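You operate a simulated robot arm through the tools that you are given. There is no shell and no other tool.

You are at the controls of a simulated robot arm. One attempt, no reset.

Task
Couple the hose end to the inlet socket and prove the suction.
Fine: lock the inlet lever before air and feed go on; both off once the needle reads green.

Only the result counts: the job must be done as asked and must still hold three seconds after the hand-in. Knocking over, shifting, dropping, spilling or breaking anything else fails it.

Robot
A 6-joint arm with a two-finger gripper, fixed in place. Base frame: the origin is on the floor under the middle of its stand, x ahead of it, y to its left, z up. Readings come in mm, degrees, newtons and seconds.
With the tool pointing down near the work surface it reaches from about 580 to 720 mm from the base axis. Its first joint turns from -166.0 to 166.0 degrees. Payload 1.66 kg.
The tool frame sits at the grasp point between the pads (the TCP): z along the fingers, y along the line on which they close. The tips reach 16 mm beyond it. The gripper opens to 111 mm; its body begins 104 mm behind the TCP.
Orientation is that of the tool frame in the base frame, as a unit quaternion [w, x, y, z]. With the fingers straight down and closing along the base's y, the tool's x points along the base's -x, its y along +y and its z along -z.

Tools
- The arm moves only by the tool jog_arm. Its argument "deltas" is a list of rows, each a list of 3 entries, a list of its own where there are three numbers: the shift along the tool's x, y, z in mm, then the turn, a rotation vector about the tool's x, y, z in degrees, then the opening in per cent of the stroke, from 0 (shut) to 100 (fully open). In form: [[[x, y, z], [ax, ay, az], gripper], ...]. A call has 1 to 20 rows; each row is the pose to reach, as a shift and turn from the pose commanded when the call began, along the tool's axes at that moment. Each row takes 0.2 s and may step no farther than 50 mm and 8.6 degrees from the row before; otherwise, or with a gripper value out of range, the whole call is refused. Where a pose cannot be reached the arm comes as near as it can. A force on the tool above 40 N (or 10 N above the force at the start of the call, whichever is more), or a blocked arm, ends the call early, and 0.2 s more pass. The fingers move at their own pace (about 169.8 mm/s each) and stop on an object; they squeeze with about 32 N. The grip force told is the motor's: it shows also when the fingers shut on nothing. Time passes only in rows, and 0.2 s behind the last, so rows that repeat a pose let the fingers close. It gives the time, the measured TCP pose, the force on the tool (base axes), the opening and the grip force at its end, in the units of the frame above (readings bear some noise), with the torque about the TCP (base axes, N m) and any sound that the robot's microphone picked up, and new pictures: "views" is both (left out), scene, wrist or none.
- Cameras (640 x 400 px; columns grow to the right, rows downward): "scene" is fixed at [222.1, -646, 1694.2]; the picture's right is [0.98, -0.20, 0.00], its down [-0.08, -0.40, -0.91] and it looks along [0.19, 0.89, -0.41] (base axes); focal length 342 px, centre (320, 200). "wrist" rides on the gripper at [70, 13, -143] in the tool frame; the picture's right is [-0.19, 0.98, 0.00], its down [-0.87, -0.17, -0.47] and it looks along [-0.46, -0.09, 0.88] (tool axes); focal length 230 px, centre (320, 200). There is no depth. A picture from a camera that has moved, and an enlarged one, comes with that camera's place and axes in the base frame and with its lens. The place of the scene camera against the robot may be out by one fixed shift of up to 18 mm in any direction.
- lift_body(by): moves the trunk up (or, below 0, down) by that many mm; the arm rides with it, the base frame stays. It gives what a move gives, with no picture.
- close_up(camera, box): a new picture of the part [left, top, right, bottom] of that camera's present view, enlarged. The clock stands still meanwhile.
- finish_job(): hands the job in; it is judged then, once.

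Places have to be worked out from the pictures, the camera data and where the tool is seen. Open the gripper and draw the arm clear of the work before you hand the job in, unless the task says otherwise.

The tools are called after ">>>" as name(argument=value, ...) on one line, values as JSON. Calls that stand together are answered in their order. jog_arm: Moves the arm, as the interface text tells. Its arguments: {"type":"object","properties":{"deltas":{"type":"array","items":{"type":"array"}},"views":{"type":"string","enum":["both","scene","wrist","none"]}},"required":["deltas"]} The other tools are called the same way: lift_body (by) moves the trunk up or down; close_up (camera, box) takes an enlarged picture of a part of a camera's view; finish_job () hands the job in.

At the start:

```text
t: 0.0
tcp_pos: [466.0, 179.7, 1409.6]
orientation: [0.0, 0.001, 1.0, 0.0]
force: [0.3, 0.1, -0.5]
moment: [0.02, -0.02, 0.0]
gripper_width: 111.1
grip_force: 0.1
trunk travel left (down, up): [-275.0, 315.0]
```

scene: 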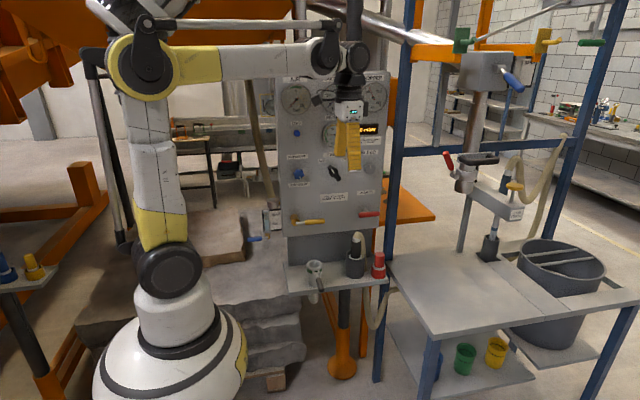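
wrist: 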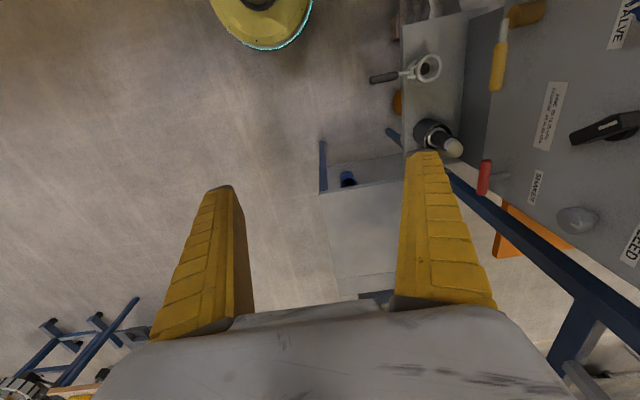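

I'll begin by looking closely at the panel and the table in the scene picture, before moving anything.

>>> close_up(camera="scene", box=[260, 60, 400, 150])

>>> close_up(camera="scene", box=[260, 140, 400, 230])

>>> close_up(camera="scene", box=[230, 200, 400, 310])

>>> close_up(camera="scene", box=[420, 20, 640, 160])

>>> close_up(camera="scene", box=[420, 130, 640, 290])

>>> close_up(camera="wrist", box=[360, 0, 640, 270])

```text
4.44 times, centred on (330, 105) of scene
camera zoom: at [222.1, -646.0, 1694.2], right [0.98, -0.2, 0.0], down [-0.08, -0.4, -0.91], along [0.19, 0.89, -0.41], focal length 1520 px, centre (276, 622)
```

zoom: 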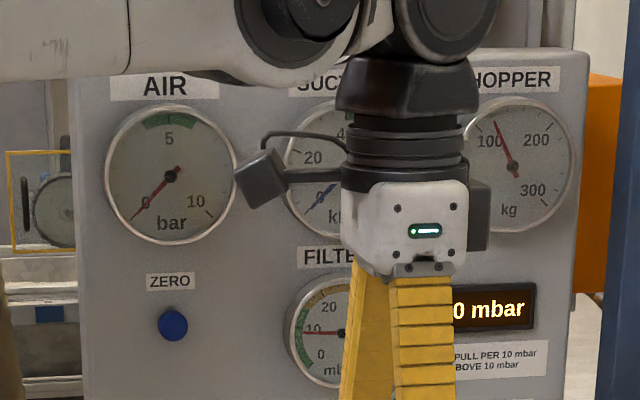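

```text
4.44 times, centred on (330, 185) of scene
camera zoom: at [222.1, -646.0, 1694.2], right [0.98, -0.2, 0.0], down [-0.08, -0.4, -0.91], along [0.19, 0.89, -0.41], focal length 1520 px, centre (276, 267)
```

zoom: 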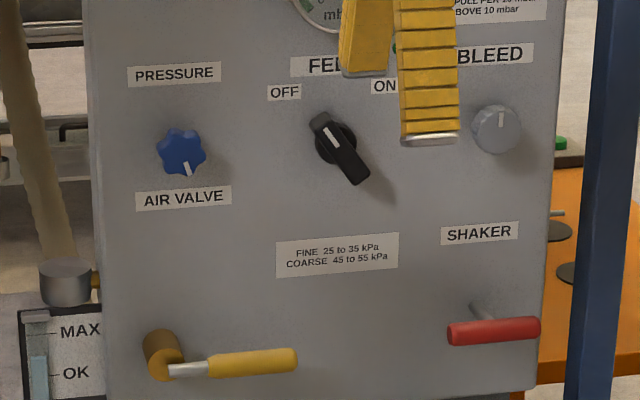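

```text
3.64 times, centred on (315, 255) of scene
camera zoom: at [222.1, -646.0, 1694.2], right [0.98, -0.2, 0.0], down [-0.08, -0.4, -0.91], along [0.19, 0.89, -0.41], focal length 1244 px, centre (338, 0)
```

zoom: 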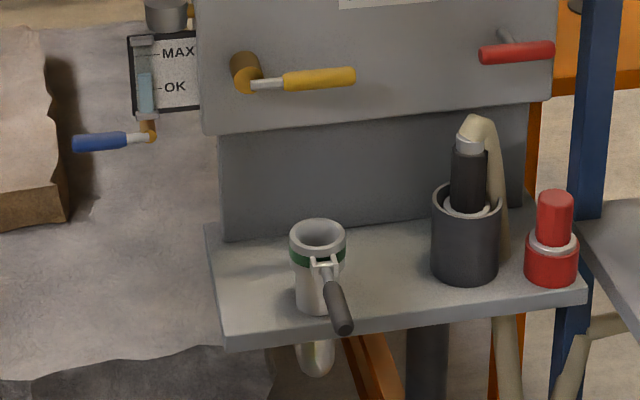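

```text
2.86 times, centred on (530, 90) of scene
camera zoom: at [222.1, -646.0, 1694.2], right [0.98, -0.2, 0.0], down [-0.08, -0.4, -0.91], along [0.19, 0.89, -0.41], focal length 977 px, centre (-280, 514)
```

zoom: 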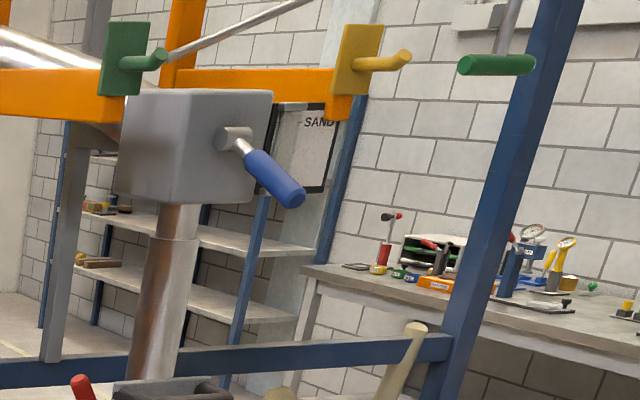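

```text
2.50 times, centred on (530, 210) of scene
camera zoom: at [222.1, -646.0, 1694.2], right [0.98, -0.2, 0.0], down [-0.08, -0.4, -0.91], along [0.19, 0.89, -0.41], focal length 855 px, centre (-205, 175)
```

zoom: 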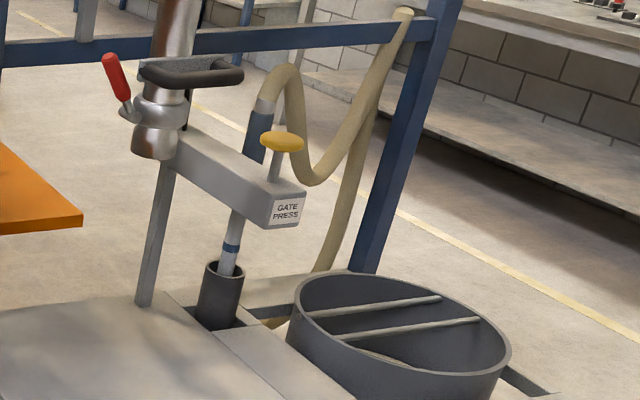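

```text
1.48 times, centred on (500, 135) of wrist
camera zoom: at [394.8, 195.0, 1551.3], right [0.19, 0.98, 0.0], down [0.87, -0.17, 0.47], along [0.46, -0.09, -0.88], focal length 341 px, centre (53, 296)
```

zoom: 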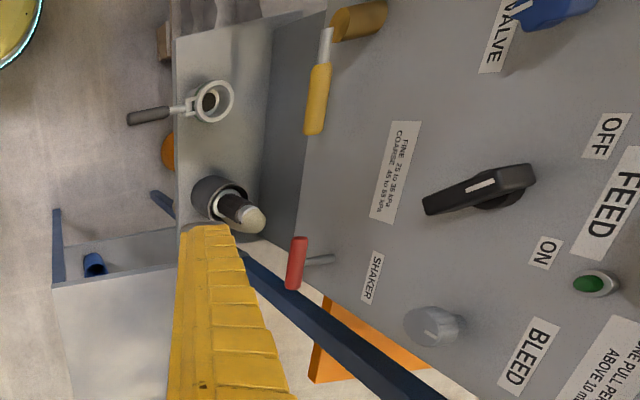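

The arm blocks the suction gauge in the scene view. From the two cameras I judge the inlet socket at about [428, 462, 904], the hose holder at about [602, 490, 903], the feed knob at about [517, 543, 1258] and the yellow air lever at about [437, 519, 1066]. I'll tilt the tool slowly towards the panel so the wrist camera can read the gauges.

>>> jog_arm(deltas=[[[0, 0, 0], [-8, 0, 0], 100], [[0, 0, 0], [-16, 0, 0], 100], [[0, 0, 0], [-24, 0, 0], 100], [[0, 0, 0], [-32, 0, 0], 100], [[0, 0, 0], [-40, 0, 0], 100], [[0, 0, 0], [-48, 0, 0], 100], [[0, 0, 0], [-56, 0, 0], 100], [[0, 0, 0], [-64, 0, 0], 100], [[0, 0, 0], [-72, 0, 0], 100], [[0, 0, 0], [-80, 0, 0], 100]], views="both")

```text
t: 2.2
tcp_pos: [465.4, 180.6, 1410.9]
orientation: [0.0, 0.0, 0.766, 0.643]
force: [0.0, -0.6, -0.9]
moment: [0.05, -0.01, -0.03]
gripper_width: 110.8
grip_force: 0.1
trunk travel left (down, up): [-275.0, 315.0]
camera wrist: at [395.2, 42.9, 1446.8], right [0.19, 0.17, 0.97], down [0.87, -0.49, -0.08], along [0.46, 0.85, -0.24], focal length 230 px, centre (320, 200)
```

scene: 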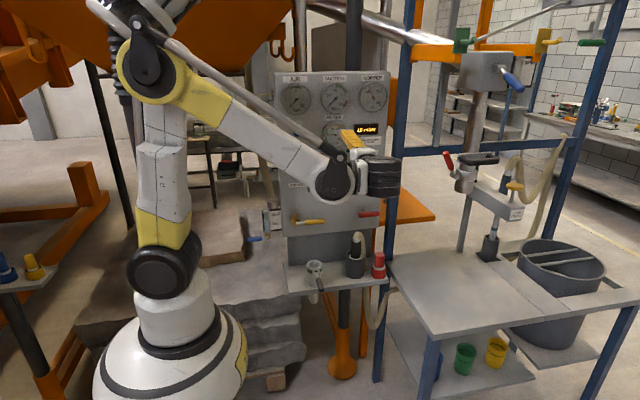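
wrist: 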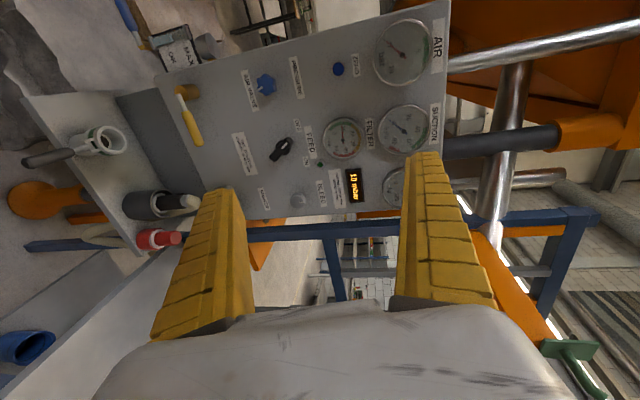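

Now the gauges are visible from both cameras; I'll enlarge them to read needles, bands and the display.

>>> close_up(camera="scene", box=[270, 65, 400, 150])

>>> close_up(camera="wrist", box=[360, 10, 460, 160])

>>> close_up(camera="wrist", box=[220, 50, 380, 220])

>>> close_up(camera="wrist", box=[10, 0, 230, 270])

>>> close_up(camera="scene", box=[315, 75, 365, 115])

```text
4.71 times, centred on (335, 108) of scene
camera zoom: at [222.1, -646.0, 1694.2], right [0.98, -0.2, 0.0], down [-0.08, -0.4, -0.91], along [0.19, 0.89, -0.41], focal length 1609 px, centre (249, 635)
```

zoom: 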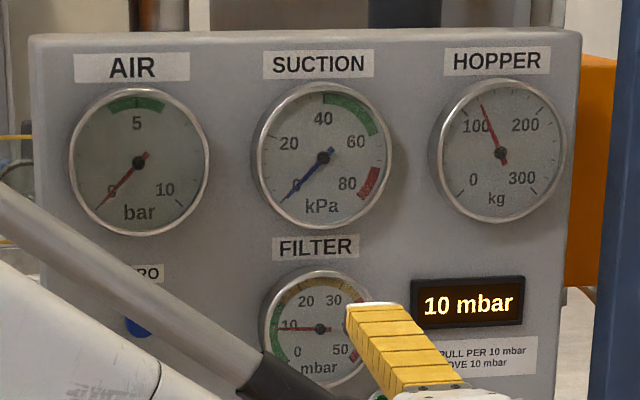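

```text
2.67 times, centred on (410, 85) of wrist
camera zoom: at [395.2, 42.9, 1446.8], right [0.19, 0.17, 0.97], down [0.87, -0.49, -0.08], along [0.46, 0.85, -0.24], focal length 614 px, centre (80, 507)
```

zoom: 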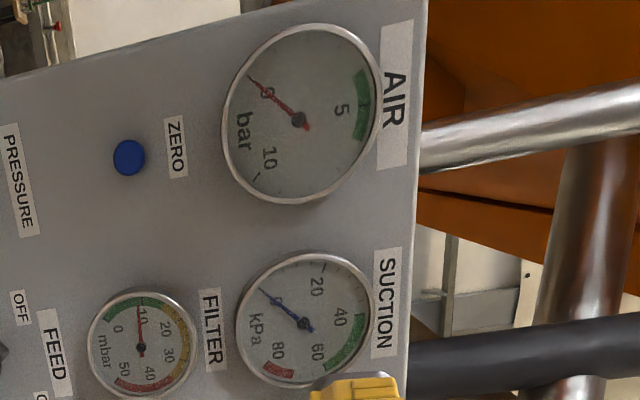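

```text
2.35 times, centred on (300, 135) of wrist
camera zoom: at [395.2, 42.9, 1446.8], right [0.19, 0.17, 0.97], down [0.87, -0.49, -0.08], along [0.46, 0.85, -0.24], focal length 541 px, centre (367, 353)
```

zoom: 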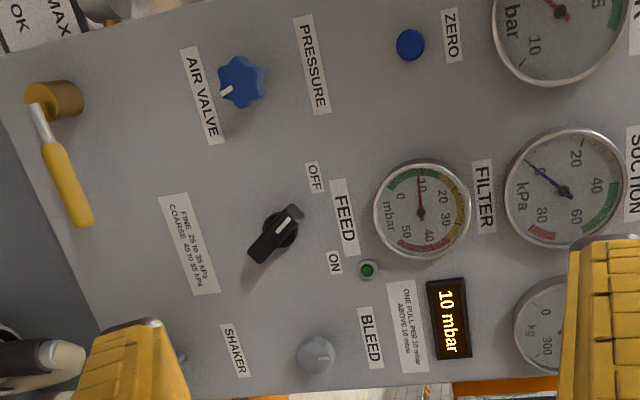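

```text
1.48 times, centred on (120, 135) of wrist
camera zoom: at [395.2, 42.9, 1446.8], right [0.19, 0.17, 0.97], down [0.87, -0.49, -0.08], along [0.46, 0.85, -0.24], focal length 341 px, centre (616, 296)
```

zoom: 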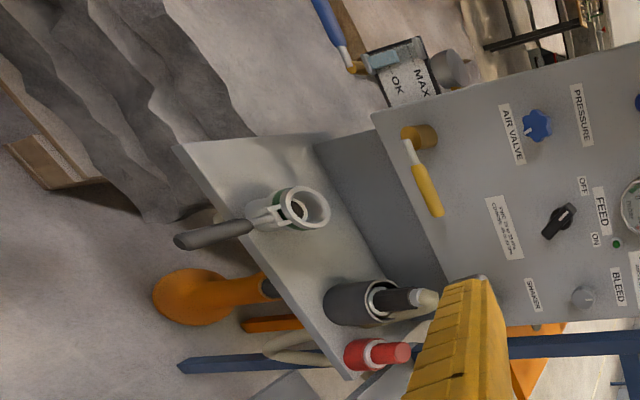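

```text
10.00 times, centred on (340, 95) of scene
camera zoom: at [222.1, -646.0, 1694.2], right [0.98, -0.2, 0.0], down [-0.08, -0.4, -0.91], along [0.19, 0.89, -0.41], focal length 3420 px, centre (120, 1250)
```

zoom: 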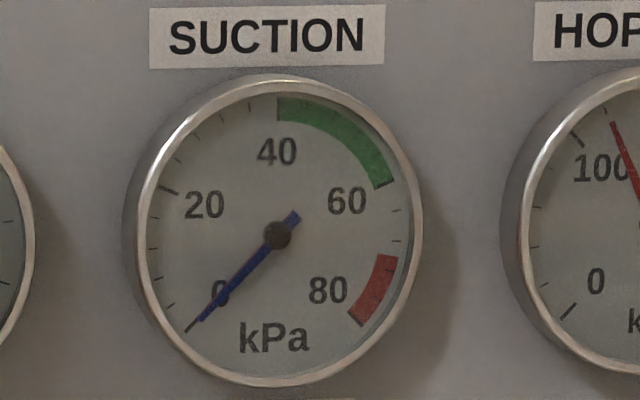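

The suction green band is 40–60 kPa, air green around 5 bar, filter sits at 10 mbar, and all sources are off. Next I'll enlarge the socket, lever and hose end to understand the coupling geometry.

>>> close_up(camera="wrist", box=[20, 110, 140, 185])

>>> close_up(camera="wrist", box=[90, 160, 210, 260])

>>> close_up(camera="scene", box=[290, 245, 350, 305])

>>> close_up(camera="scene", box=[335, 220, 405, 290])

```text
5.33 times, centred on (80, 148) of wrist
camera zoom: at [395.2, 42.9, 1446.8], right [0.19, 0.17, 0.97], down [0.87, -0.49, -0.08], along [0.46, 0.85, -0.24], focal length 1227 px, centre (1600, 480)
```

zoom: 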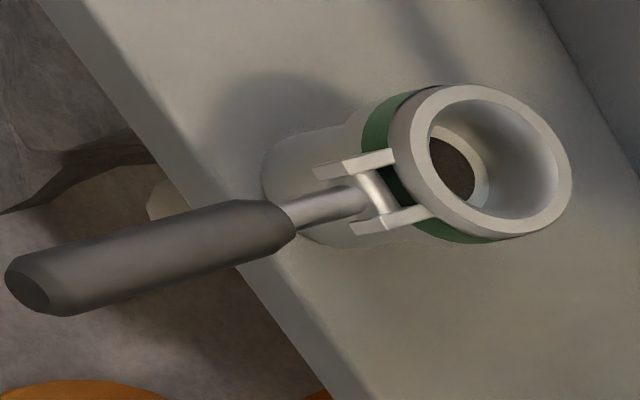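

```text
4.00 times, centred on (150, 210) of wrist
camera zoom: at [395.2, 42.9, 1446.8], right [0.19, 0.17, 0.97], down [0.87, -0.49, -0.08], along [0.46, 0.85, -0.24], focal length 920 px, centre (1000, 160)
```

zoom: 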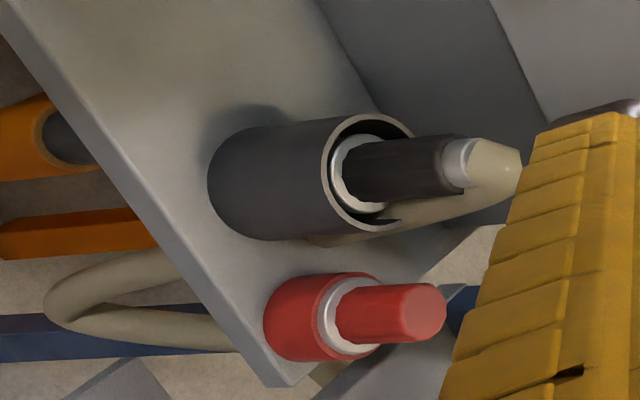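

```text
6.67 times, centred on (320, 275) of scene
camera zoom: at [222.1, -646.0, 1694.2], right [0.98, -0.2, 0.0], down [-0.08, -0.4, -0.91], along [0.19, 0.89, -0.41], focal length 2280 px, centre (320, -300)
```

zoom: 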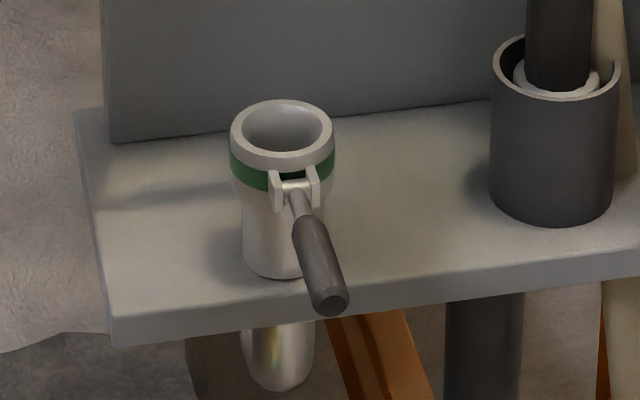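

```text
5.71 times, centred on (370, 255) of scene
camera zoom: at [222.1, -646.0, 1694.2], right [0.98, -0.2, 0.0], down [-0.08, -0.4, -0.91], along [0.19, 0.89, -0.41], focal length 1954 px, centre (34, -114)
```

zoom: 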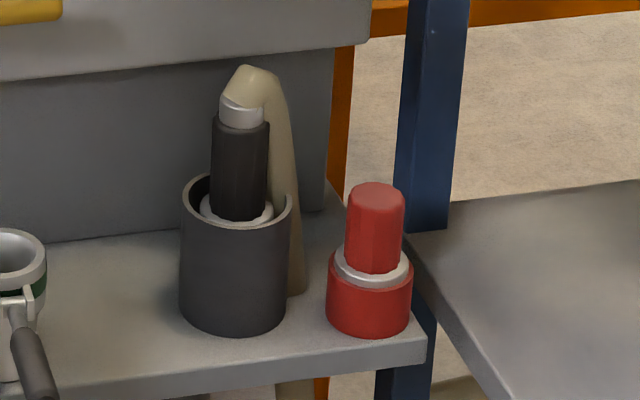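

The lever is hinged on the front of the socket and sticks out horizontally toward −y; the hose end is a black grip about 40 mm thick with the hose arching off toward +x. I'll roll and swing the tool to a slanted outward orientation (camera on top) while staying high and clear of the panel, to get a closer look.

>>> jog_arm(deltas=[[[-2.3, -6.1, 7.8], [-1.66, -3.68, 6.71], 100], [[-4.7, -12.3, 15.6], [-3.32, -7.36, 13.41], 100], [[-7, -18.4, 23.4], [-4.97, -11.04, 20.12], 100], [[-9.3, -24.6, 31.1], [-6.63, -14.72, 26.83], 100], [[-11.7, -30.7, 38.9], [-8.29, -18.4, 33.53], 100], [[-14, -36.8, 46.7], [-9.95, -22.08, 40.24], 100], [[-16.3, -43, 54.5], [-11.61, -25.76, 46.95], 100], [[-18.7, -49.1, 62.3], [-13.26, -29.44, 53.65], 100], [[-21, -55.3, 70.1], [-14.92, -33.12, 60.36], 100], [[-23.3, -61.4, 77.9], [-16.58, -36.8, 67.07], 100], [[-25.7, -67.5, 85.7], [-18.24, -40.48, 73.77], 100], [[-28, -73.7, 93.4], [-19.9, -44.16, 80.48], 100], [[-30.3, -79.8, 101.2], [-21.55, -47.84, 87.19], 100], [[-32.7, -86, 109], [-23.21, -51.52, 93.89], 100], [[-35, -92.1, 116.8], [-24.87, -55.2, 100.6], 100]], views="both")

```text
t: 5.4
tcp_pos: [500.6, 281.0, 1298.1]
orientation: [-0.162, 0.819, 0.281, 0.473]
force: [0.3, -0.4, -0.2]
moment: [0.02, 0.01, 0.0]
gripper_width: 110.8
grip_force: 0.2
trunk travel left (down, up): [-275.0, 315.0]
camera wrist: at [438.4, 216.0, 1429.3], right [0.53, -0.83, -0.16], down [-0.77, -0.39, -0.51], along [0.36, 0.4, -0.84], focal length 230 px, centre (320, 200)
```

scene: 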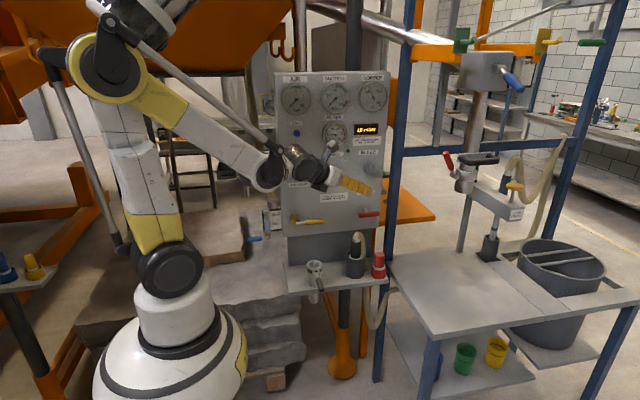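
wrist: 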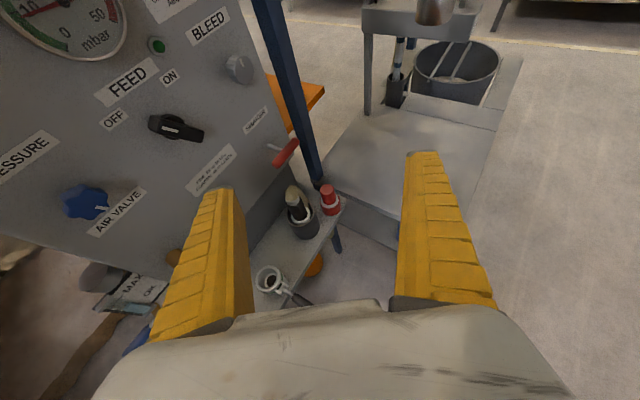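

The orientation is reached cleanly. I'll descend toward the hose end (stopping well short at about [535, 400, 1050]) with the fingers partly closed, to measure it from close up.

>>> jog_arm(deltas=[[[-20.6, -9.1, 26.4], [0, 0, 0], 65], [[-41.1, -18.2, 52.7], [0, 0, 0], 65], [[-61.7, -27.2, 79.1], [0, 0, 0], 65], [[-82.3, -36.3, 105.5], [0, 0, 0], 65], [[-102.8, -45.4, 131.8], [0, 0, 0], 65], [[-123.4, -54.5, 158.2], [0, 0, 0], 65], [[-143.9, -63.5, 184.5], [0, 0, 0], 65], [[-164.5, -72.6, 210.9], [0, 0, 0], 65]], views="both")

```text
t: 7.2
tcp_pos: [563.6, 393.2, 1078.9]
orientation: [-0.168, 0.817, 0.288, 0.471]
force: [-0.6, 0.2, 0.0]
moment: [-0.01, -0.02, -0.02]
gripper_width: 73.7
grip_force: 0.8
out of reach, approached as far as the arm can: row 6, 7, 8
trunk travel left (down, up): [-275.0, 315.0]
camera wrist: at [501.8, 327.2, 1209.4], right [0.54, -0.82, -0.17], down [-0.76, -0.4, -0.51], along [0.36, 0.41, -0.84], focal length 230 px, centre (320, 200)
```

scene: 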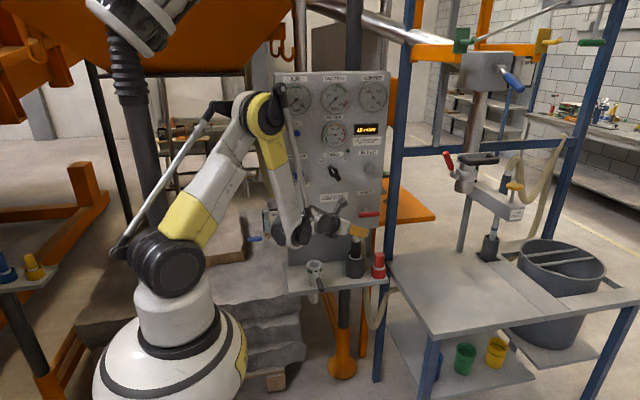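
wrist: 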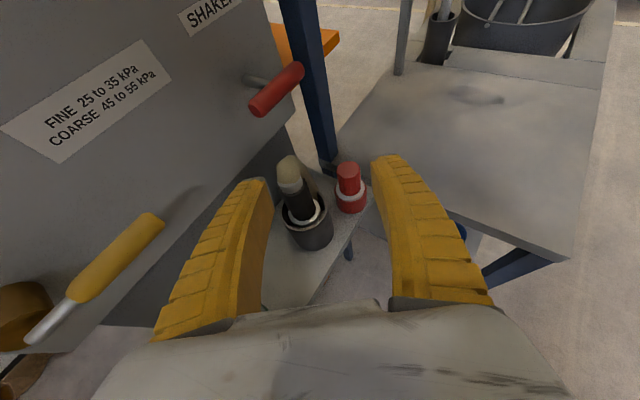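

The last few millimetres of that approach were too close to the base for the arm, but I have a good close view now. I'll enlarge the hose end and the shelf from here to fix positions.

>>> close_up(camera="wrist", box=[260, 140, 390, 260])

>>> close_up(camera="wrist", box=[0, 180, 180, 340])

>>> close_up(camera="scene", box=[300, 200, 400, 300])

```text
3.33 times, centred on (325, 200) of wrist
camera zoom: at [501.8, 327.2, 1209.4], right [0.54, -0.82, -0.17], down [-0.76, -0.4, -0.51], along [0.36, 0.41, -0.84], focal length 767 px, centre (303, 200)
```

zoom: 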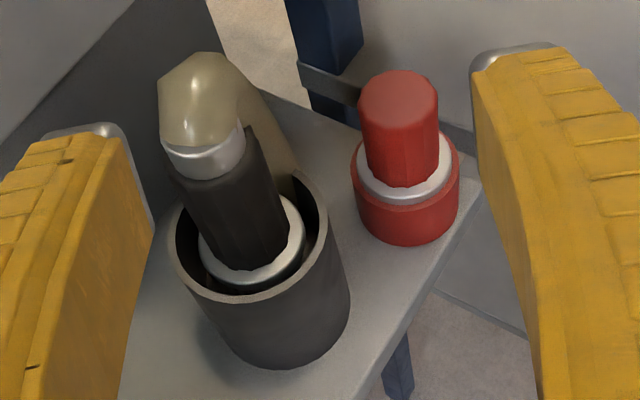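

```text
2.50 times, centred on (90, 260) of wrist
camera zoom: at [501.8, 327.2, 1209.4], right [0.54, -0.82, -0.17], down [-0.76, -0.4, -0.51], along [0.36, 0.41, -0.84], focal length 575 px, centre (895, 50)
```

zoom: 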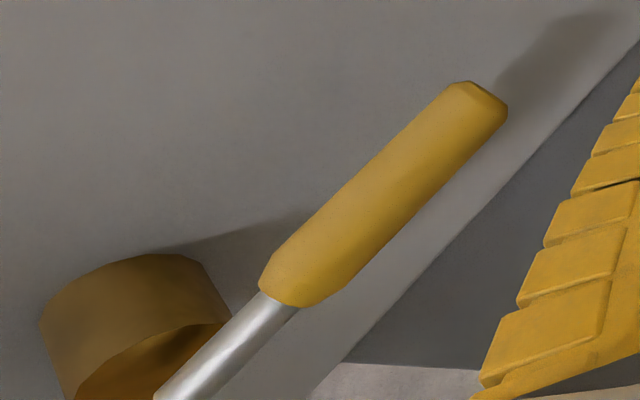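

```text
4.00 times, centred on (350, 250) of scene
camera zoom: at [222.1, -646.0, 1694.2], right [0.98, -0.2, 0.0], down [-0.08, -0.4, -0.91], along [0.19, 0.89, -0.41], focal length 1368 px, centre (200, 0)
```

zoom: 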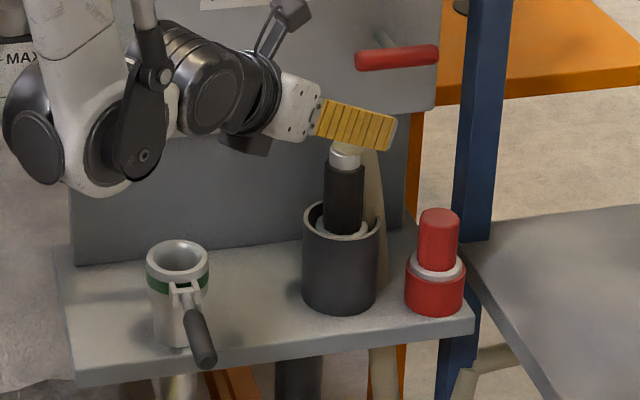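

From combined views I now put the holder at about [610, 498] and the socket at [428, 471], both rims near z = 884, and the lever out horizontally to about [427, 325, 871]. I'll slide away from the panel and then raise the trunk 150 mm so both places lie inside the arm's range.

>>> jog_arm(deltas=[[[0, 30, 0], [0, 0, 0], 65], [[0, 60, 0], [0, 0, 0], 65]], views="none")

>>> lift_body(by=150)

```text
t: 7.8
tcp_pos: [599.3, 346.7, 1077.7]
orientation: [-0.164, 0.819, 0.282, 0.473]
force: [0.2, -0.2, 0.8]
moment: [-0.03, 0.01, 0.02]
gripper_width: 73.9
grip_force: 1.1
trunk travel left (down, up): [-275.0, 315.0]
```

```text
t: 9.6
tcp_pos: [600.1, 345.8, 1227.4]
orientation: [-0.164, 0.819, 0.282, 0.473]
force: [-0.1, -0.2, -0.1]
moment: [0.0, 0.0, 0.03]
gripper_width: 73.6
grip_force: 0.9
trunk travel left (down, up): [-425.0, 165.0]
```

The trunk is up. Now I'll move to a pre-grasp point about 110 mm short of the hose end along the finger direction and look again.

>>> jog_arm(deltas=[[[-30.5, -16.2, 18.6], [0, 0, 0], 65], [[-61, -32.4, 37.2], [0, 0, 0], 65], [[-91.5, -48.6, 55.8], [0, 0, 0], 65], [[-122, -64.7, 74.5], [0, 0, 0], 65], [[-152.5, -80.9, 93.1], [0, 0, 0], 65], [[-183, -97.1, 111.7], [0, 0, 0], 65], [[-213.5, -113.3, 130.3], [0, 0, 0], 65]], views="both")

```text
t: 11.2
tcp_pos: [640.6, 466.2, 1009.7]
orientation: [-0.175, 0.813, 0.296, 0.469]
force: [0.5, 0.3, 0.8]
moment: [0.03, -0.01, 0.0]
gripper_width: 73.7
grip_force: 0.9
out of reach, approached as far as the arm can: row 1, 2, 3, 4, 5, 6, 7
trunk travel left (down, up): [-425.0, 165.0]
camera wrist: at [580.3, 399.5, 1139.6], right [0.56, -0.81, -0.17], down [-0.75, -0.41, -0.51], along [0.35, 0.42, -0.84], focal length 230 px, centre (320, 200)
```

scene: 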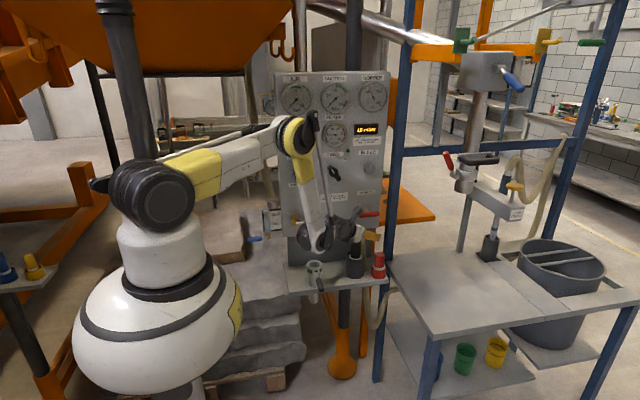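
wrist: 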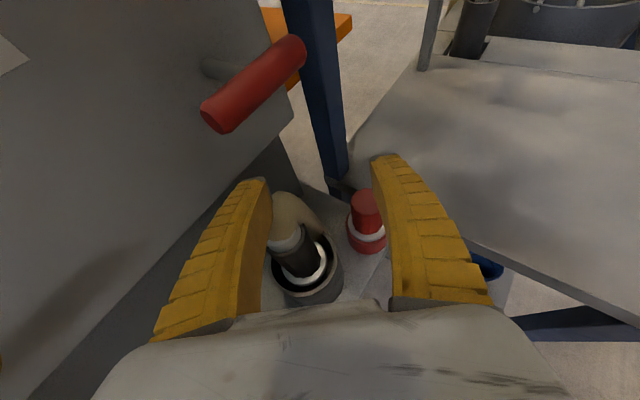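

The wrist bend limit, not distance, is what stopped it; the arm ended with the left finger just above the hose bend. I'll draw back up along the fingers while making the tool steeper (35° off vertical, azimuth 30°), which suits the arm better at both places.

>>> jog_arm(deltas=[[[12, 0.1, -19.4], [-1.58, -4.99, 1.33], 65], [[24, 0.3, -38.8], [-3.16, -9.99, 2.66], 65], [[36, 0.4, -58.2], [-4.73, -14.98, 4.0], 65], [[48, 0.6, -77.6], [-6.31, -19.98, 5.33], 65], [[59.8, 0.7, -97.1], [-7.89, -24.97, 6.66], 65]], views="both")

```text
t: 12.3
tcp_pos: [645.0, 348.6, 1110.1]
orientation: [-0.1, 0.911, 0.275, 0.289]
force: [0.1, -0.5, 0.9]
moment: [0.03, 0.01, 0.06]
gripper_width: 73.8
grip_force: 1.3
out of reach, approached as far as the arm can: row 1, 2, 3, 4, 5
trunk travel left (down, up): [-425.0, 165.0]
camera wrist: at [631.8, 319.2, 1265.5], right [0.42, -0.9, -0.13], down [-0.91, -0.41, -0.11], along [0.05, 0.17, -0.98], focal length 230 px, centre (320, 200)
```

scene: 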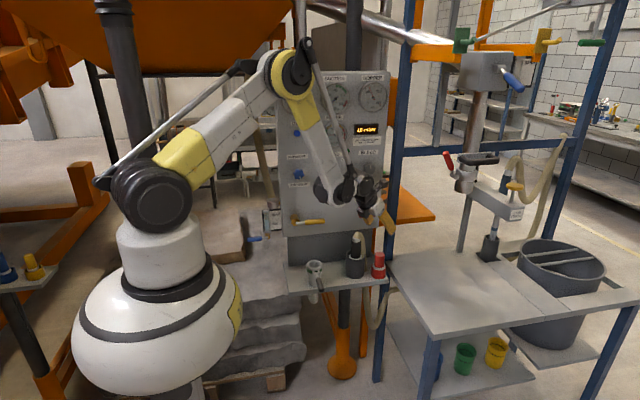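
wrist: 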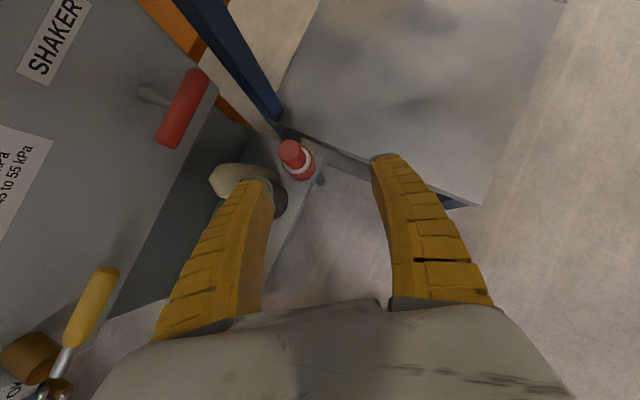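

The pattern of failures (always when the tool's azimuth falls below the arm's) shows I'm at the end of the last joint's roll range. Here in free space I'll roll the tool back by 170° about its own axis, which puts the camera on the robot side and frees that joint.

>>> jog_arm(deltas=[[[0, 0, 0], [0, 0, -8.5], 65], [[0, 0, 0], [0, 0, -17], 65], [[0, 0, 0], [0, 0, -25.5], 65], [[0, 0, 0], [0, 0, -34], 65], [[0, 0, 0], [0, 0, -42.5], 65], [[0, 0, 0], [0, 0, -51], 65], [[0, 0, 0], [0, 0, -59.5], 65], [[0, 0, 0], [0, 0, -68], 65], [[0, 0, 0], [0, 0, -76.5], 65], [[0, 0, 0], [0, 0, -85], 65], [[0, 0, 0], [0, 0, -93.5], 65], [[0, 0, 0], [0, 0, -102], 65], [[0, 0, 0], [0, 0, -110.5], 65], [[0, 0, 0], [0, 0, -119], 65], [[0, 0, 0], [0, 0, -127.5], 65], [[0, 0, 0], [0, 0, -136], 65], [[0, 0, 0], [0, 0, -144.5], 65], [[0, 0, 0], [0, 0, -153], 65], [[0, 0, 0], [0, 0, -161.5], 65], [[0, 0, 0], [0, 0, -170], 65]], views="both")

```text
t: 16.6
tcp_pos: [644.8, 347.3, 1110.8]
orientation: [0.279, -0.195, 0.932, 0.124]
force: [-0.3, 0.4, -0.2]
moment: [-0.01, -0.03, 0.0]
gripper_width: 73.6
grip_force: 1.0
trunk travel left (down, up): [-425.0, 165.0]
camera wrist: at [517.5, 291.2, 1187.8], right [-0.28, 0.93, 0.23], down [0.52, -0.06, 0.86], along [0.81, 0.36, -0.46], focal length 230 px, centre (320, 200)
```

scene: 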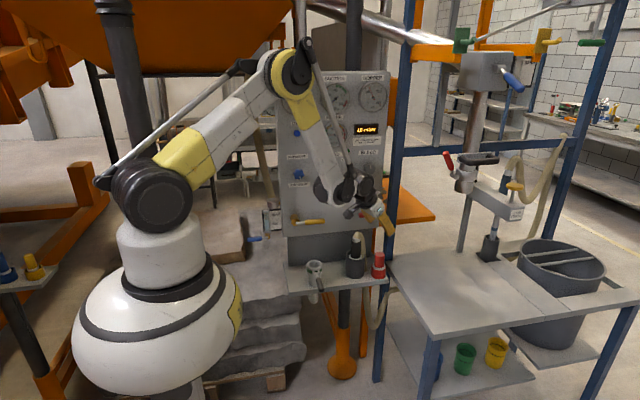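
wrist: 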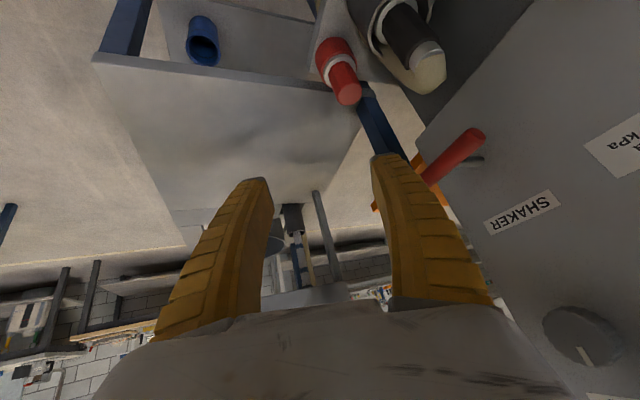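

The roll worked and the last joint has room again. Now I'll go to a pre-grasp about 110 mm short of the hose end (azimuth 33°, 38° off vertical), keeping well off the yellow lever's end near [484, 535, 1044].

>>> jog_arm(deltas=[[[20.3, 25.7, 14.7], [0.28, -0.52, -1.97], 65], [[40.6, 51.3, 29.4], [0.56, -1.04, -3.94], 65], [[60.9, 77, 44.1], [0.83, -1.56, -5.92], 65], [[81.2, 102.6, 58.8], [1.11, -2.08, -7.89], 65], [[101.5, 128.3, 73.5], [1.39, -2.6, -9.86], 65]], views="both")

```text
t: 17.8
tcp_pos: [545.6, 458.9, 1007.3]
orientation: [0.311, -0.269, 0.907, 0.094]
force: [-1.0, 0.2, -0.1]
moment: [-0.03, -0.02, -0.03]
gripper_width: 73.9
grip_force: 1.4
trunk travel left (down, up): [-425.0, 165.0]
camera wrist: at [418.2, 393.3, 1076.3], right [-0.41, 0.9, 0.12], down [0.42, 0.07, 0.9], along [0.81, 0.42, -0.41], focal length 230 px, centre (320, 200)
```

scene: 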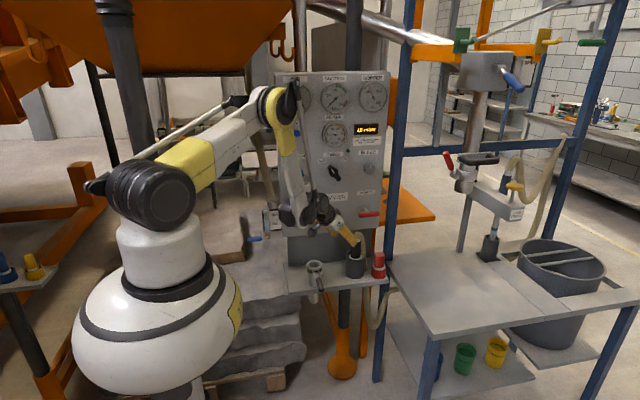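
wrist: 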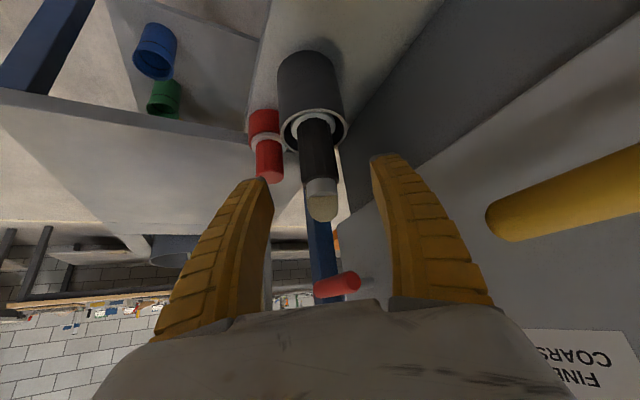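

The hose end sits nicely between the fingers in this view. I'll enlarge it to fix its position and the free space around the grip before closing in.

>>> close_up(camera="wrist", box=[230, 30, 410, 240])

>>> close_up(camera="scene", box=[300, 180, 400, 300])

```text
1.90 times, centred on (320, 135) of wrist
camera zoom: at [418.2, 393.3, 1076.3], right [-0.41, 0.9, 0.12], down [0.42, 0.07, 0.9], along [0.81, 0.42, -0.41], focal length 438 px, centre (320, 324)
```

zoom: 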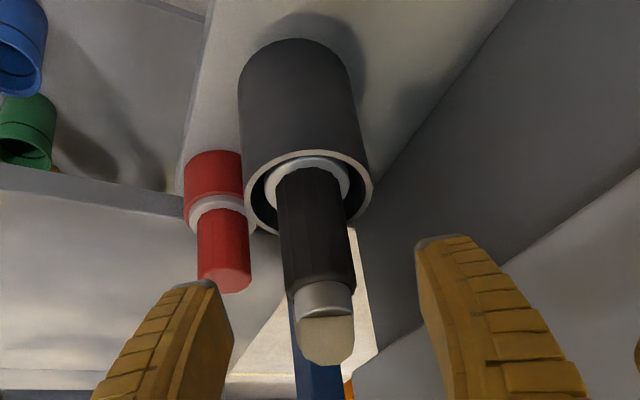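

```text
3.33 times, centred on (350, 240) of scene
camera zoom: at [222.1, -646.0, 1694.2], right [0.98, -0.2, 0.0], down [-0.08, -0.4, -0.91], along [0.19, 0.89, -0.41], focal length 1140 px, centre (220, 67)
```

zoom: 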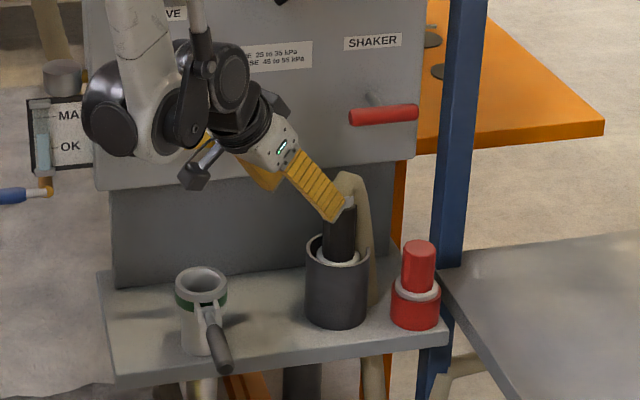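

Triangulating this view with an earlier one gives the holder centre at [609, 496.5], rim z = 888, grip about 41 mm thick up to z ≈ 957. The hose drops on the +x side, so I'll swing the azimuth to about 28° and advance about 65 mm along the fingers, then check.

>>> jog_arm(deltas=[[[0.3, -0.4, 15], [1.6, 0, 2.1], 65], [[0.7, -0.9, 32], [3.25, 0, 4.2], 65], [[1.0, -1.2, 49], [3.25, 0, 4.2], 65], [[1.3, -1.6, 66], [3.25, 0, 4.2], 65]], views="both")

```text
t: 18.8
tcp_pos: [581.3, 477.6, 956.0]
orientation: [0.316, -0.226, 0.918, 0.08]
force: [0.2, -0.5, -1.0]
moment: [0.0, -0.01, -0.03]
gripper_width: 73.6
grip_force: 1.0
trunk travel left (down, up): [-425.0, 165.0]
camera wrist: at [446.9, 424.5, 1024.9], right [-0.32, 0.94, 0.12], down [0.43, 0.03, 0.9], along [0.85, 0.34, -0.41], focal length 230 px, centre (320, 200)
```

scene: 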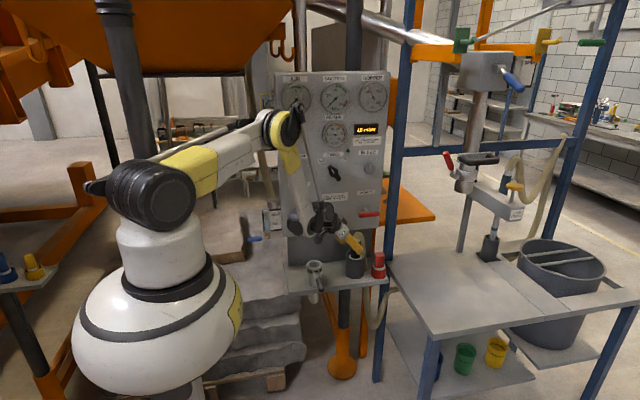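
wrist: 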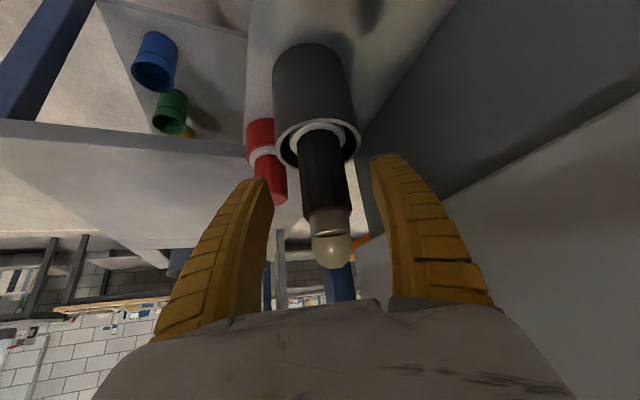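

Fingers straddle the grip symmetrically and the axis check agrees within 1–2 mm. I'll advance the last 41 mm and close on the grip.

>>> jog_arm(deltas=[[[1.3, 2.2, 21], [0, 0, 0], 65], [[2.6, 4.3, 41.2], [0, 0, 0], 65], [[2.6, 4.3, 41.2], [0, 0, 0], 65], [[2.6, 4.3, 41.2], [0, 0, 0], 20], [[2.6, 4.3, 41.2], [0, 0, 0], 20], [[2.6, 4.3, 41.2], [0, 0, 0], 20]], views="both")

```text
t: 20.1
tcp_pos: [591.9, 484.7, 949.4]
orientation: [0.316, -0.225, 0.918, 0.079]
force: [-2.6, -2.4, 5.4]
moment: [-0.17, 0.33, 0.0]
gripper_width: 31.8
grip_force: 32.0
out of reach, approached as far as the arm can: row 1, 2, 3, 4, 5, 6
trunk travel left (down, up): [-425.0, 165.0]
camera wrist: at [458.3, 431.7, 1018.0], right [-0.32, 0.94, 0.12], down [0.43, 0.03, 0.9], along [0.85, 0.34, -0.41], focal length 230 px, centre (320, 200)
```

scene: 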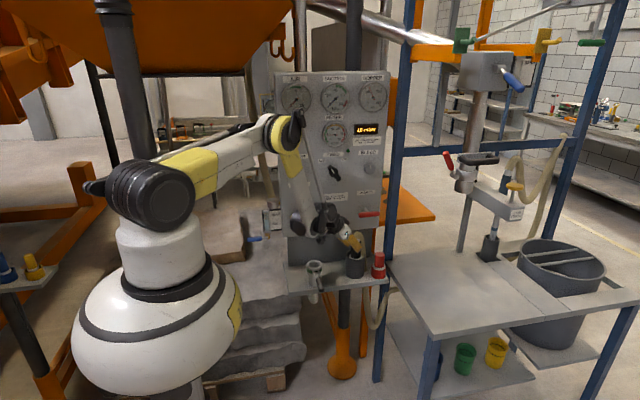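
wrist: 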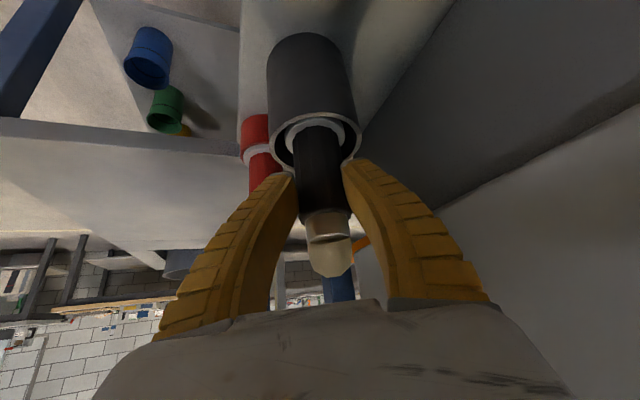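

The arm ran out of downward range with the trunk this high, so the tips only caught the edge of the grip. I'll release, back straight out along the fingers and rise, then bring the trunk down for a better posture.

>>> jog_arm(deltas=[[[0, 0, 0], [0, 0, 0], 65], [[0, 0, 0], [0, 0, 0], 65], [[0, 0, -25], [0, 0, 0], 65], [[0, 0, -55], [0, 0, 0], 65], [[0, 0, -85], [0, 0, 0], 65], [[-20, 0, -115], [0, 0, 0], 65], [[-40, 0, -140], [0, 0, 0], 65]], views="both")

```text
t: 21.8
tcp_pos: [543.4, 458.9, 1083.9]
orientation: [0.316, -0.225, 0.918, 0.08]
force: [-0.3, 1.1, 0.4]
moment: [0.03, 0.0, 0.02]
gripper_width: 74.0
grip_force: 1.0
trunk travel left (down, up): [-425.0, 165.0]
camera wrist: at [409.5, 405.6, 1152.7], right [-0.32, 0.94, 0.12], down [0.43, 0.03, 0.9], along [0.85, 0.34, -0.41], focal length 230 px, centre (320, 200)
```

scene: 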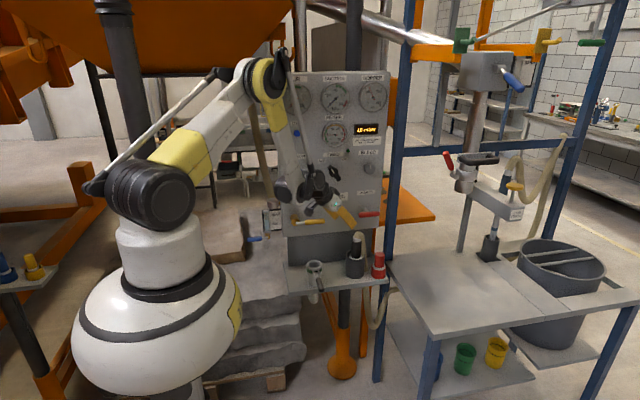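
wrist: 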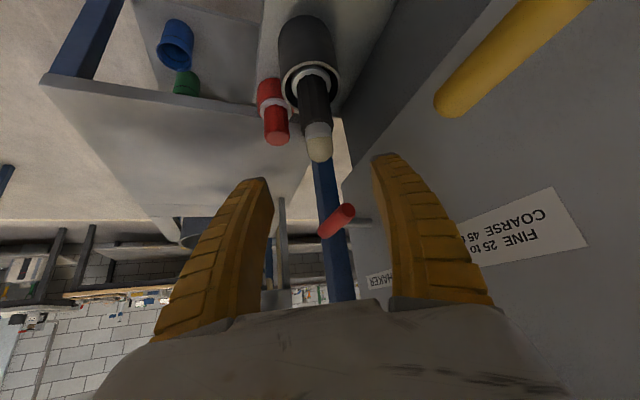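

Released and clear; the hose end looks undisturbed. I'll slide slightly away from the panel and lower the trunk 150 mm.

>>> jog_arm(deltas=[[[26.6, -15, -20.9], [0, 0, 0], 65]], views="none")

>>> lift_body(by=-150)

>>> jog_arm(deltas=[[[0, 0, 0], [0, 0, 0], 65]], views="both")

```text
t: 22.1
tcp_pos: [519.9, 429.6, 1084.6]
orientation: [0.316, -0.226, 0.918, 0.08]
force: [-1.1, 0.0, 0.7]
moment: [0.07, -0.03, 0.02]
gripper_width: 74.0
grip_force: 1.0
trunk travel left (down, up): [-425.0, 165.0]
```

```text
t: 23.9
tcp_pos: [521.4, 431.6, 934.4]
orientation: [0.316, -0.225, 0.918, 0.08]
force: [-0.3, 0.8, -1.2]
moment: [-0.01, -0.02, -0.01]
gripper_width: 73.6
grip_force: 1.6
trunk travel left (down, up): [-275.0, 315.0]
```

```text
t: 24.3
tcp_pos: [520.1, 430.2, 933.7]
orientation: [0.316, -0.225, 0.918, 0.079]
force: [-0.2, -1.2, -0.1]
moment: [-0.02, 0.05, 0.02]
gripper_width: 73.7
grip_force: 0.5
trunk travel left (down, up): [-275.0, 315.0]
camera wrist: at [387.2, 377.2, 1002.2], right [-0.32, 0.94, 0.12], down [0.43, 0.03, 0.9], along [0.85, 0.34, -0.41], focal length 230 px, centre (320, 200)
```

scene: 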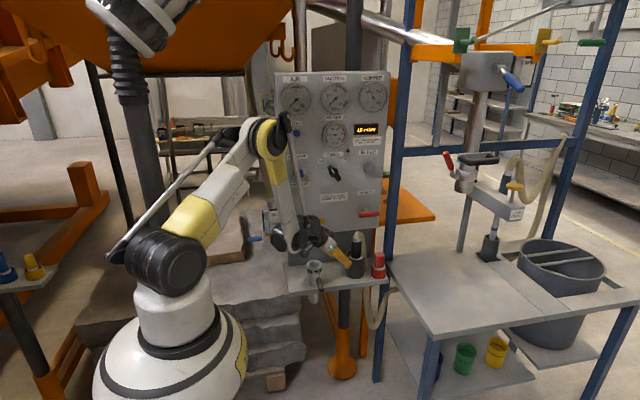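
wrist: 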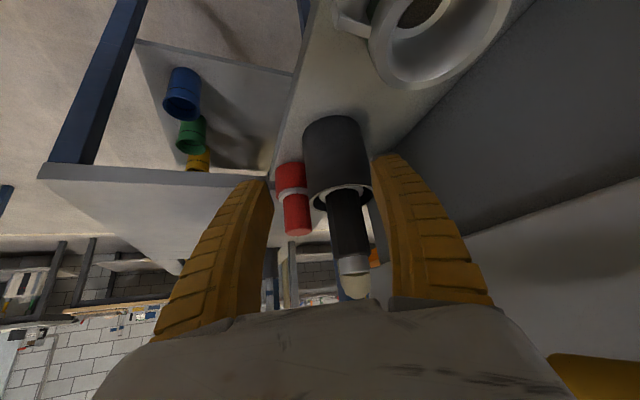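

I can also see the socket's rim from here at close range. I'll enlarge it to fix its position before grasping.

>>> close_up(camera="wrist", box=[320, 0, 540, 110])

>>> close_up(camera="wrist", box=[260, 100, 420, 310])

```text
2.91 times, centred on (430, 55) of wrist
camera zoom: at [387.2, 377.2, 1002.2], right [-0.32, 0.94, 0.12], down [0.43, 0.03, 0.9], along [0.85, 0.34, -0.41], focal length 669 px, centre (0, 622)
```

zoom: 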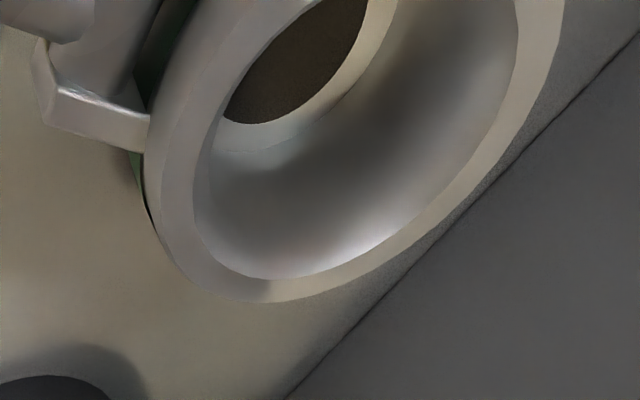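

```text
1.90 times, centred on (340, 205) of wrist
camera zoom: at [387.2, 377.2, 1002.2], right [-0.32, 0.94, 0.12], down [0.43, 0.03, 0.9], along [0.85, 0.34, -0.41], focal length 438 px, centre (282, 190)
```

zoom: 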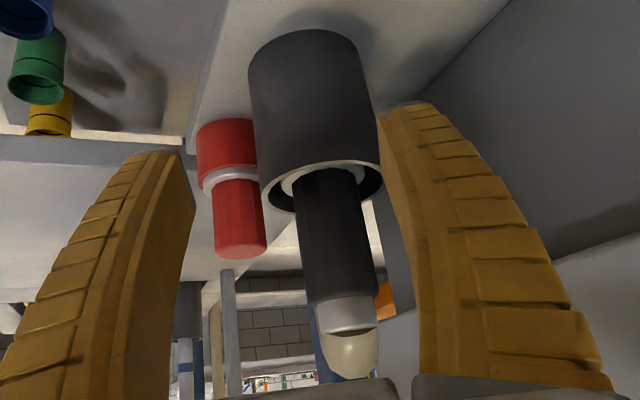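

Socket rim solved at about [428.3, 467.8, 889] (three views agree), hose axis at [610, 498]. Now I'll move in level over the holder rim with the fingers straddling the grip, without closing yet.

>>> jog_arm(deltas=[[[-16, 18, 12.5], [0, 0, 0], 65], [[-40, 18, 31], [0, 0, 0], 65], [[-60.5, 18, 52.4], [0, 0, 0], 65], [[-72.4, 18, 71.6], [0, 0, 0], 65], [[-72.4, 18, 71.6], [0, 0, 0], 65]], views="both")

```text
t: 25.5
tcp_pos: [602.8, 495.3, 921.5]
orientation: [0.315, -0.225, 0.918, 0.08]
force: [0.0, -0.5, 0.8]
moment: [0.02, 0.02, -0.01]
gripper_width: 73.9
grip_force: 1.3
trunk travel left (down, up): [-275.0, 315.0]
camera wrist: at [469.2, 440.3, 990.0], right [-0.32, 0.94, 0.12], down [0.43, 0.03, 0.9], along [0.85, 0.34, -0.41], focal length 230 px, centre (320, 200)
```

scene: 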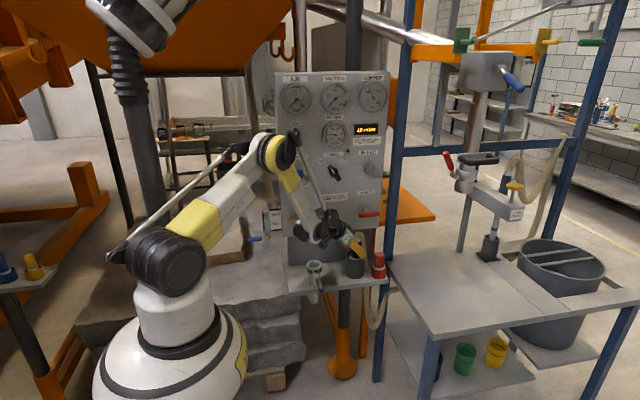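
wrist: 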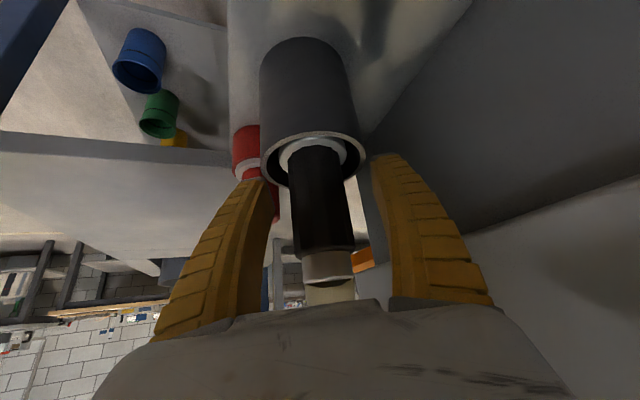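

It reached the grasp point without contact. A quick enlargement to check centring between the fingers before closing.

>>> close_up(camera="wrist", box=[220, 100, 420, 300])

>>> close_up(camera="scene", box=[310, 200, 400, 290])

```text
2.00 times, centred on (320, 200) of wrist
camera zoom: at [469.2, 440.3, 990.0], right [-0.32, 0.94, 0.12], down [0.43, 0.03, 0.9], along [0.85, 0.34, -0.41], focal length 460 px, centre (320, 200)
```

zoom: 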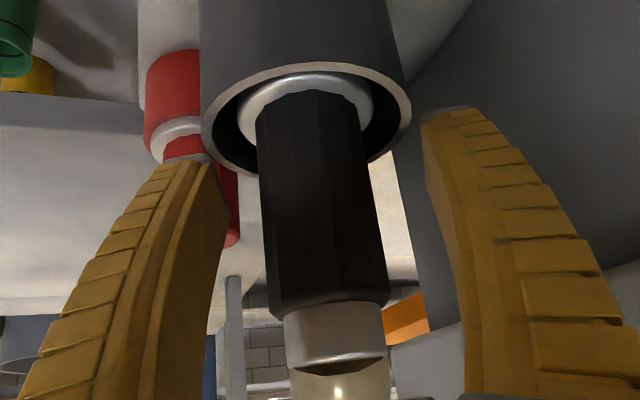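

```text
4.44 times, centred on (355, 245) of scene
camera zoom: at [222.1, -646.0, 1694.2], right [0.98, -0.2, 0.0], down [-0.08, -0.4, -0.91], along [0.19, 0.89, -0.41], focal length 1520 px, centre (164, 0)
```

zoom: 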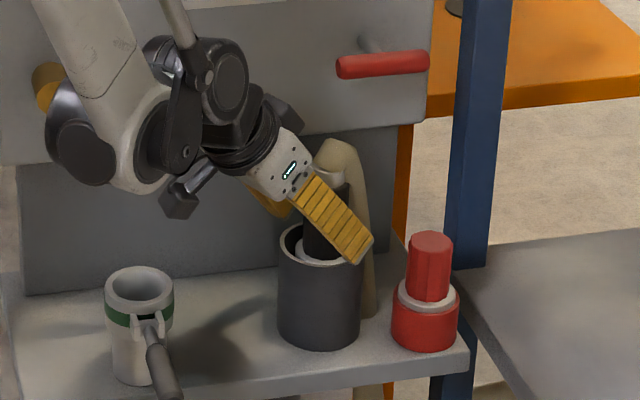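

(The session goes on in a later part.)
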